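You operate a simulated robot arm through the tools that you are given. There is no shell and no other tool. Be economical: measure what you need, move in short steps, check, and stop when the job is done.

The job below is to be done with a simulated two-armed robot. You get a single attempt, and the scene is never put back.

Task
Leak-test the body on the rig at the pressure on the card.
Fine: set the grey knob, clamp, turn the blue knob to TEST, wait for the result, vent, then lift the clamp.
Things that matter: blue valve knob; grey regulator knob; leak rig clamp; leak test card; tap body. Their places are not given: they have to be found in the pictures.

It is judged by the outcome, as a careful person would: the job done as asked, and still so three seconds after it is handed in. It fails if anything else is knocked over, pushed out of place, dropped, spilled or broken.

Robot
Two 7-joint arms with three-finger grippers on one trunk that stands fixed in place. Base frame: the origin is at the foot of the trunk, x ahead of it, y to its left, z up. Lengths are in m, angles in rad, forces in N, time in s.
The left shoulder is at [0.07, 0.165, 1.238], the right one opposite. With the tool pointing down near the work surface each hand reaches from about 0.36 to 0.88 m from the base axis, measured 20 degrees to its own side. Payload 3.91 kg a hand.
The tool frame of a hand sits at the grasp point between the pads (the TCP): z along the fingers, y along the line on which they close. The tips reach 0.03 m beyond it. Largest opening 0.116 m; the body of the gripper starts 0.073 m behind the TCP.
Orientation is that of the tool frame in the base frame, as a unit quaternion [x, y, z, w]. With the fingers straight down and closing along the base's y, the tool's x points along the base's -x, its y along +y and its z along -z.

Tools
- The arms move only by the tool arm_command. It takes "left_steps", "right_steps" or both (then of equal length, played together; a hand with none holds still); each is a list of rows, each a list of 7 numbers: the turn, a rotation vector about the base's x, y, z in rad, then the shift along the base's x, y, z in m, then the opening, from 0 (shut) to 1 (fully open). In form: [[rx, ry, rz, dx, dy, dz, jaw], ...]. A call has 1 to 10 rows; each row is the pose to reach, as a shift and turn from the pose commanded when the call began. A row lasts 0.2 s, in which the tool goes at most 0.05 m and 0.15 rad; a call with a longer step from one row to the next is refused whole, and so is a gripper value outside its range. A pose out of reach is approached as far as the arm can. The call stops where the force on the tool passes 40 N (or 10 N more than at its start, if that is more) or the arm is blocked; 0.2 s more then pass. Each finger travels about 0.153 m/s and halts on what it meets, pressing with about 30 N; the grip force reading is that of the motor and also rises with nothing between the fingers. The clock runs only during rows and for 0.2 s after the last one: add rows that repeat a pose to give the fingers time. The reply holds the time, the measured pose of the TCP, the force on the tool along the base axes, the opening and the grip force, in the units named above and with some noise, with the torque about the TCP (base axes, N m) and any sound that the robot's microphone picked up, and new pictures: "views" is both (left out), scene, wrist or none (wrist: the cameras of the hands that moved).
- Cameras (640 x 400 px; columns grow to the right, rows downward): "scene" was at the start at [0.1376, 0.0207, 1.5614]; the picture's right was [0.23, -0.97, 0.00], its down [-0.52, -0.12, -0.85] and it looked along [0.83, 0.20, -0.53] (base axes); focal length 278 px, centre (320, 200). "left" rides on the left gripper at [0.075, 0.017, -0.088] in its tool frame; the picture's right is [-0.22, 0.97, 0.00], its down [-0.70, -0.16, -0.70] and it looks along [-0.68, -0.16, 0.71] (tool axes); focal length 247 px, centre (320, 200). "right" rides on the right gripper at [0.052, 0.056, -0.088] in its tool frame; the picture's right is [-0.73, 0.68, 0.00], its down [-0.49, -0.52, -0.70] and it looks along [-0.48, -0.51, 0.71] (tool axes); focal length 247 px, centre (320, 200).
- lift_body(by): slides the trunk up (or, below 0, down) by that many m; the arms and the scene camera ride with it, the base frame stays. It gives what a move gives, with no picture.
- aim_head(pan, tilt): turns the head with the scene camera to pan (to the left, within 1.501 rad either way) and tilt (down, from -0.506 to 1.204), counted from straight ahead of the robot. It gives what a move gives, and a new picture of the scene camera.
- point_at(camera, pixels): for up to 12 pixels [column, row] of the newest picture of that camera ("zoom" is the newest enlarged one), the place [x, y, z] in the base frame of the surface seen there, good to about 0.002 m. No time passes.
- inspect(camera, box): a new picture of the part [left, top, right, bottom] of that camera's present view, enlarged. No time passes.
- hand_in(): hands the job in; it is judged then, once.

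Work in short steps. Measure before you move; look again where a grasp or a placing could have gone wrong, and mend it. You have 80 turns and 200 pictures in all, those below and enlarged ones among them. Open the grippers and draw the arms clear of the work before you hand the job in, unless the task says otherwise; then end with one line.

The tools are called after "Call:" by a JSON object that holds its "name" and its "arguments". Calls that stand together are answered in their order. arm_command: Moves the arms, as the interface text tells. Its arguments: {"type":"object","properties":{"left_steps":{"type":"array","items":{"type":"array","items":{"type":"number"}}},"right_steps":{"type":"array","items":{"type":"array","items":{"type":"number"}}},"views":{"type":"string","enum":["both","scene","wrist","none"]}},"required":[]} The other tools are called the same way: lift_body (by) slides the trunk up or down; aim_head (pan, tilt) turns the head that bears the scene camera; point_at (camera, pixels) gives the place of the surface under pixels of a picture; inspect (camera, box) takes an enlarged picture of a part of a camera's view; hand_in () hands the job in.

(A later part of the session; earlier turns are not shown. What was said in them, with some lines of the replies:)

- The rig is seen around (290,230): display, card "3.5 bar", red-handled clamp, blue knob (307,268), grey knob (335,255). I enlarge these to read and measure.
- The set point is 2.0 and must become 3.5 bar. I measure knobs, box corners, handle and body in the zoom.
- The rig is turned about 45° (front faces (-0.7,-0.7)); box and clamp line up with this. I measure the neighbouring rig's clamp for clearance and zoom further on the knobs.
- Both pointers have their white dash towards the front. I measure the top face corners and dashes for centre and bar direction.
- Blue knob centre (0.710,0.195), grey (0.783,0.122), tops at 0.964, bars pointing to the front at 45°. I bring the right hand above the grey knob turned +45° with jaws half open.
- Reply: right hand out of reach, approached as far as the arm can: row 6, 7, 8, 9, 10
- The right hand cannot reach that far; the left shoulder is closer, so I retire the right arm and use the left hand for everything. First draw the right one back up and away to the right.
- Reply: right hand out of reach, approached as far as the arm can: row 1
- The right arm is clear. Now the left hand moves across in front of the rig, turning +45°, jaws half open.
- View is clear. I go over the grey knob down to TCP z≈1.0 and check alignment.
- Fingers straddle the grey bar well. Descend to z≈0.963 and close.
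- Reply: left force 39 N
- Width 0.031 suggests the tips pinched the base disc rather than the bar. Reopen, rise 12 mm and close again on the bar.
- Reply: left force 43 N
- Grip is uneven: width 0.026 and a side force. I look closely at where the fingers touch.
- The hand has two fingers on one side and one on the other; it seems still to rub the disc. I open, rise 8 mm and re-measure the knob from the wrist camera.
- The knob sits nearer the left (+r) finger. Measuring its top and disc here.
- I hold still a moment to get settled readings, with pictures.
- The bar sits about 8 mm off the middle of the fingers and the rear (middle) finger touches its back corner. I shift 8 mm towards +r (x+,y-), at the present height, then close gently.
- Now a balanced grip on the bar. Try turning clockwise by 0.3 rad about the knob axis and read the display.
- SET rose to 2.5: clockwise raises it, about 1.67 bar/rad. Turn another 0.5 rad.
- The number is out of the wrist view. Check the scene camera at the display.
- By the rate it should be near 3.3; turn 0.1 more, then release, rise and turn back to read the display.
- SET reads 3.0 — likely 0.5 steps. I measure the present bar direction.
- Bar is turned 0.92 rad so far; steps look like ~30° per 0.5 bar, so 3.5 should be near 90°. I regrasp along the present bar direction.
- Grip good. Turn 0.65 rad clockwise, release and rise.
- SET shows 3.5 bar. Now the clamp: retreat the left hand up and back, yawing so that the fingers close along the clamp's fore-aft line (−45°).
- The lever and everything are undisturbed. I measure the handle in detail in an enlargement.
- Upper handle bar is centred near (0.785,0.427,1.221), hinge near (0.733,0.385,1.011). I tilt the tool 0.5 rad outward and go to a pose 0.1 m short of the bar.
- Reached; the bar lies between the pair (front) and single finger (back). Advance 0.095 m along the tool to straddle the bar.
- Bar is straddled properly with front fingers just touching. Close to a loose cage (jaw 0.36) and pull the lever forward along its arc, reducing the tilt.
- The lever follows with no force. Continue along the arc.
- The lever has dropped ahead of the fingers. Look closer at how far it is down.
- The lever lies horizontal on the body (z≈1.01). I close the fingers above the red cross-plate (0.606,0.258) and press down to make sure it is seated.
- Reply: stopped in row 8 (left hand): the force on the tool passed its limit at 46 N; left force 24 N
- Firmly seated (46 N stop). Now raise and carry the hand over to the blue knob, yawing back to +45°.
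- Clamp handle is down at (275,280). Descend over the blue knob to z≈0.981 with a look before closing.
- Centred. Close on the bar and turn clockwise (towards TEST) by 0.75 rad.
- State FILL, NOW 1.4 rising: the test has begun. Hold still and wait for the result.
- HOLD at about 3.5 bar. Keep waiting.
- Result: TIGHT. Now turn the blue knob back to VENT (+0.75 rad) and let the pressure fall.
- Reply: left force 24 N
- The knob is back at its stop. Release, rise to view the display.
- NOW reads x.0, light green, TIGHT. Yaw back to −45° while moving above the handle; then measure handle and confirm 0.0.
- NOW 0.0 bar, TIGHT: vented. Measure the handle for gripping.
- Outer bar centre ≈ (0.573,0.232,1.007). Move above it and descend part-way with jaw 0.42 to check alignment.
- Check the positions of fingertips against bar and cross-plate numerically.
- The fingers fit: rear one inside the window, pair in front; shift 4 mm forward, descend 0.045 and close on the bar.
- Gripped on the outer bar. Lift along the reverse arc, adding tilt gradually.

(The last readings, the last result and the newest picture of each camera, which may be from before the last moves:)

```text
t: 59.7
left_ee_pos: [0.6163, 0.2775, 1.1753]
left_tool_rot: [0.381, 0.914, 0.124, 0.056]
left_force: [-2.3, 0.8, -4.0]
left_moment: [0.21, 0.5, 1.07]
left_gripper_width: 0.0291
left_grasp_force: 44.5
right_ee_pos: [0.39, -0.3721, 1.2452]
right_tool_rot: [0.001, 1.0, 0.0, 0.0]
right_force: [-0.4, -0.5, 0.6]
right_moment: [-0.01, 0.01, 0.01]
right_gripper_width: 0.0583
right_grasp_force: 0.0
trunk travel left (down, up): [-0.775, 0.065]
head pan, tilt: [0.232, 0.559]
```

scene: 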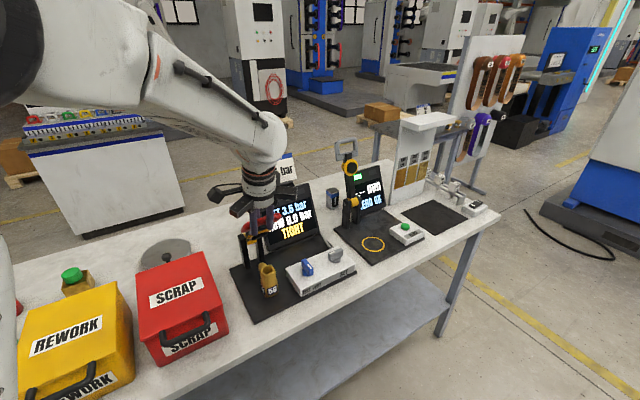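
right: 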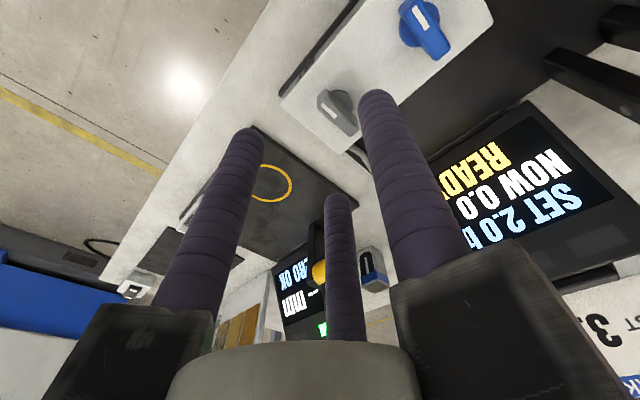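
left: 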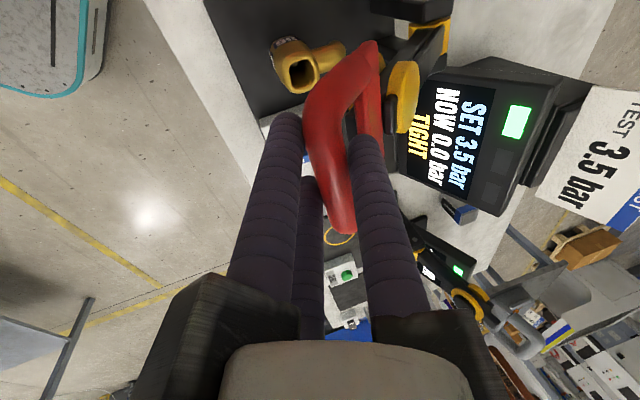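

Lever rises with the hand, body stays put, NOW 0.0. Continue back to the original upright lean.

Call:
{"name": "arm_command", "arguments": {"left_steps": [[0.028, -0.028, 0, 0.0171, 0.0171, 0.0188, 0.15], [0.056, -0.056, 0, 0.036, 0.036, 0.0341, 0.15], [0.084, -0.084, 0, 0.0561, 0.0561, 0.0454, 0.15], [0.112, -0.112, 0, 0.0772, 0.0772, 0.0527, 0.15], [0.14, -0.14, 0, 0.0988, 0.0988, 0.0558, 0.15], [0.168, -0.168, 0, 0.1205, 0.1205, 0.0546, 0.15], [0.19, -0.19, 0, 0.1418, 0.1418, 0.0491, 0.15], [0.19, -0.19, 0, 0.1478, 0.1478, 0.0467, 0.15], [0.19, -0.19, 0, 0.1478, 0.1478, 0.0467, 0.15]]}}

Call:
{"name": "inspect", "arguments": {"camera": "scene", "box": [190, 120, 330, 220]}}

```text
t: 61.7
left_ee_pos: [0.7712, 0.4212, 1.2265]
left_tool_rot: [0.371, 0.888, 0.249, 0.11]
left_force: [24.5, -17.0, 26.8]
left_moment: [-0.72, -0.76, -1.47]
left_gripper_width: 0.0286
left_grasp_force: 45.6
right_ee_pos: [0.392, -0.3766, 1.2429]
right_tool_rot: [0.0, 1.0, 0.003, 0.001]
right_force: [-0.4, 0.2, -0.3]
right_moment: [0.01, -0.04, -0.02]
right_gripper_width: 0.0582
right_grasp_force: 0.1
trunk travel left (down, up): [-0.775, 0.065]
head pan, tilt: [0.232, 0.559]
```

scene: 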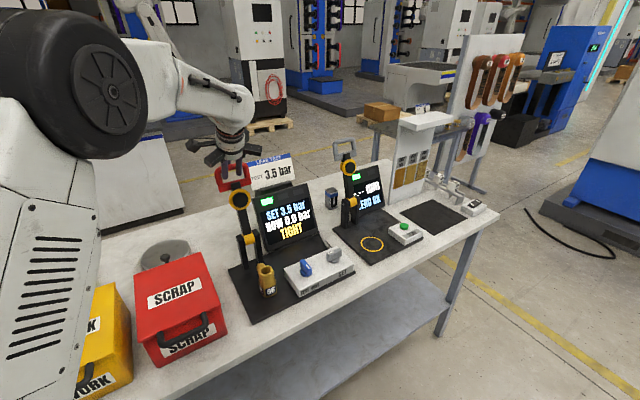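
left: 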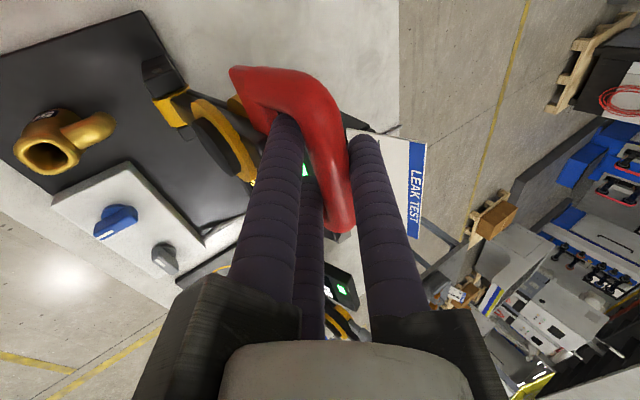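

```text
4.00 times, centred on (260, 170) of scene
```

zoom: 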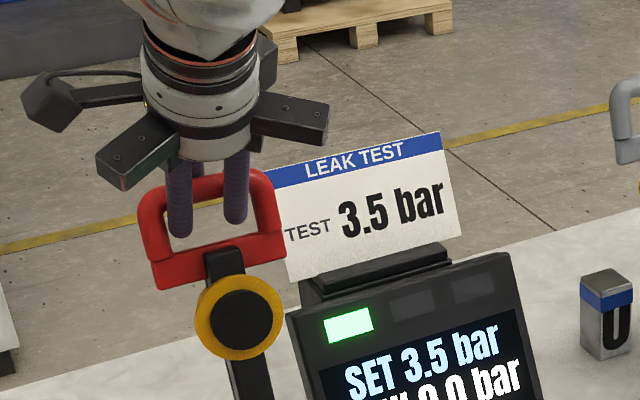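

Lever is back at its upright stop. Open and withdraw along the tool axis.

Call:
{"name": "arm_command", "arguments": {"left_steps": [[0, 0, 0, 0, 0, 0, 0.4], [0, 0, 0, 0, 0, 0, 0.7], [0, 0, 0, 0, 0, 0, 0.7], [0, 0, 0, -0.014, -0.014, 0.034, 0.7], [0, 0, 0, -0.029, -0.029, 0.068, 0.7], [0, 0, 0, -0.043, -0.043, 0.1, 0.7], [0, 0, 0, -0.06, -0.05, 0.13, 0.7], [0, 0, 0, -0.09, -0.06, 0.15, 0.7], [0, 0, 0, -0.13, -0.07, 0.16, 0.7], [0, 0, 0, -0.17, -0.07, 0.16, 0.7]]}}

Call:
{"name": "inspect", "arguments": {"camera": "scene", "box": [200, 150, 400, 300]}}

```text
t: 63.9
left_ee_pos: [0.5969, 0.3698, 1.3623]
left_tool_rot: [0.366, 0.9, 0.214, 0.103]
left_force: [0.5, -0.3, -0.2]
left_moment: [0.16, 0.01, 0.06]
left_gripper_width: 0.0812
left_grasp_force: 0.1
right_ee_pos: [0.3883, -0.3736, 1.246]
right_tool_rot: [0.001, 1.0, 0.001, 0.001]
right_force: [-0.2, -0.7, -0.9]
right_moment: [0.03, -0.02, 0.01]
right_gripper_width: 0.0584
right_grasp_force: 0.1
trunk travel left (down, up): [-0.775, 0.065]
head pan, tilt: [0.232, 0.559]
```

scene: 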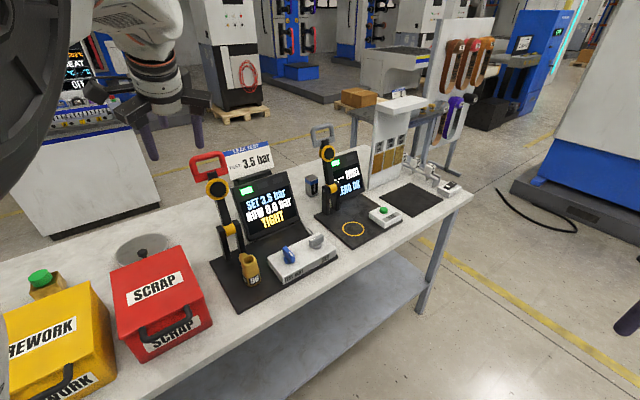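
left: 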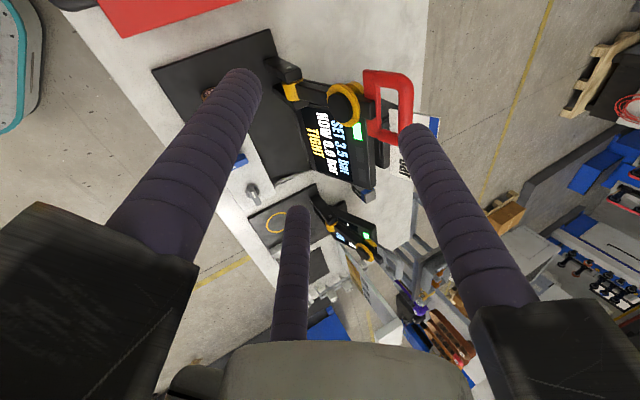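

```text
2.67 times, centred on (300, 225) of scene
```

zoom: 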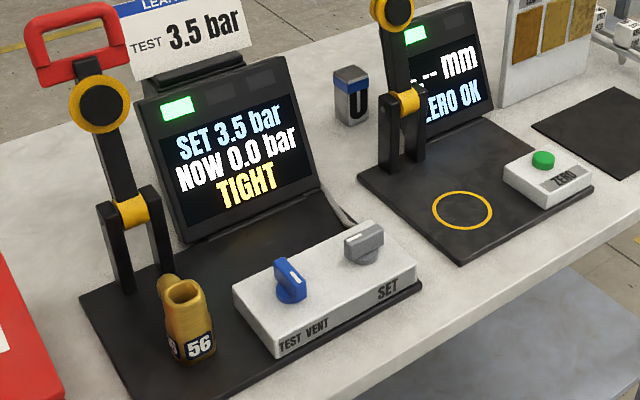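

All correct: 3.5 bar, 0.0 now, TIGHT, lever up, body in place. The scene view shifted a little, perhaps the left elbow is close to the head; I untilt and move the hand outwards to its original region.

Call:
{"name": "arm_command", "arguments": {"left_steps": [[-0.05, 0.05, 0, 0, 0.012, 0.0, 0.7], [-0.1, 0.1, 0, -0.01, 0.024, 0.0, 0.7], [-0.15, 0.15, 0, -0.02, 0.036, 0.0, 0.7], [-0.2, 0.2, 0, -0.03, 0.048, 0.0, 0.7], [-0.25, 0.25, 0, -0.04, 0.06, 0.0, 0.7], [-0.3, 0.3, 0, -0.05, 0.06, 0.0, 0.9], [-0.33, 0.33, 0, -0.05, 0.06, 0.0, 1.0], [-0.33, 0.33, 0, -0.05, 0.06, 0.0, 1.0]], "views": "scene"}}

Call:
{"name": "aim_head", "arguments": {"pan": 0.232, "tilt": 0.559}}

```text
t: 65.7
left_ee_pos: [0.546, 0.4169, 1.3826]
left_tool_rot: [0.383, 0.923, 0.033, 0.017]
left_force: [0.9, -0.4, -0.8]
left_moment: [0.0, -0.01, 0.0]
left_gripper_width: 0.1159
left_grasp_force: 0.1
right_ee_pos: [0.3909, -0.3714, 1.2454]
right_tool_rot: [0.001, 1.0, -0.001, 0.001]
right_force: [0.5, -0.3, 0.3]
right_moment: [0.0, -0.01, 0.0]
right_gripper_width: 0.058
right_grasp_force: 0.0
trunk travel left (down, up): [-0.775, 0.065]
head pan, tilt: [0.232, 0.559]
```

scene: 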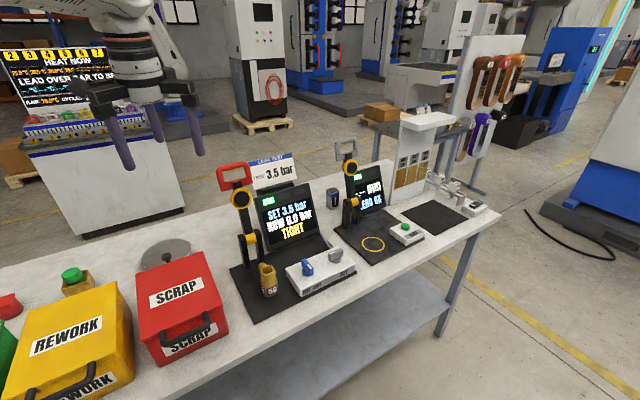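

```text
t: 66.3
left_ee_pos: [0.5459, 0.4177, 1.383]
left_tool_rot: [0.383, 0.923, 0.033, 0.018]
left_force: [0.4, -0.1, 0.0]
left_moment: [0.03, 0.03, -0.03]
left_gripper_width: 0.1159
left_grasp_force: 0.1
right_ee_pos: [0.3912, -0.371, 1.2449]
right_tool_rot: [0.001, 1.0, -0.001, 0.001]
right_force: [0.5, 0.2, 0.6]
right_moment: [0.03, 0.0, 0.04]
right_gripper_width: 0.0579
right_grasp_force: 0.1
trunk travel left (down, up): [-0.775, 0.065]
head pan, tilt: [0.232, 0.559]
```

scene: 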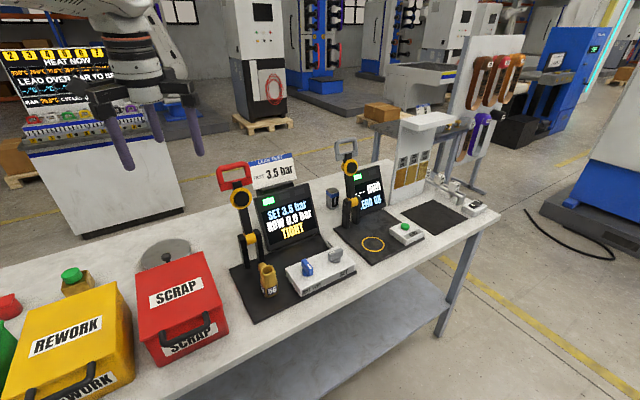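

The scene matches the start except for the test result; arms are clear with the grippers open. Handing in.

Call:
{"name": "hand_in", "arguments": {}}

```text
The job is handed in.
```

The body was leak-tested at the card's 3.5 bar and the rig showed TIGHT. The pressure was then vented to 0.0 bar, the clamp lifted, and the job handed in with both arms clear.
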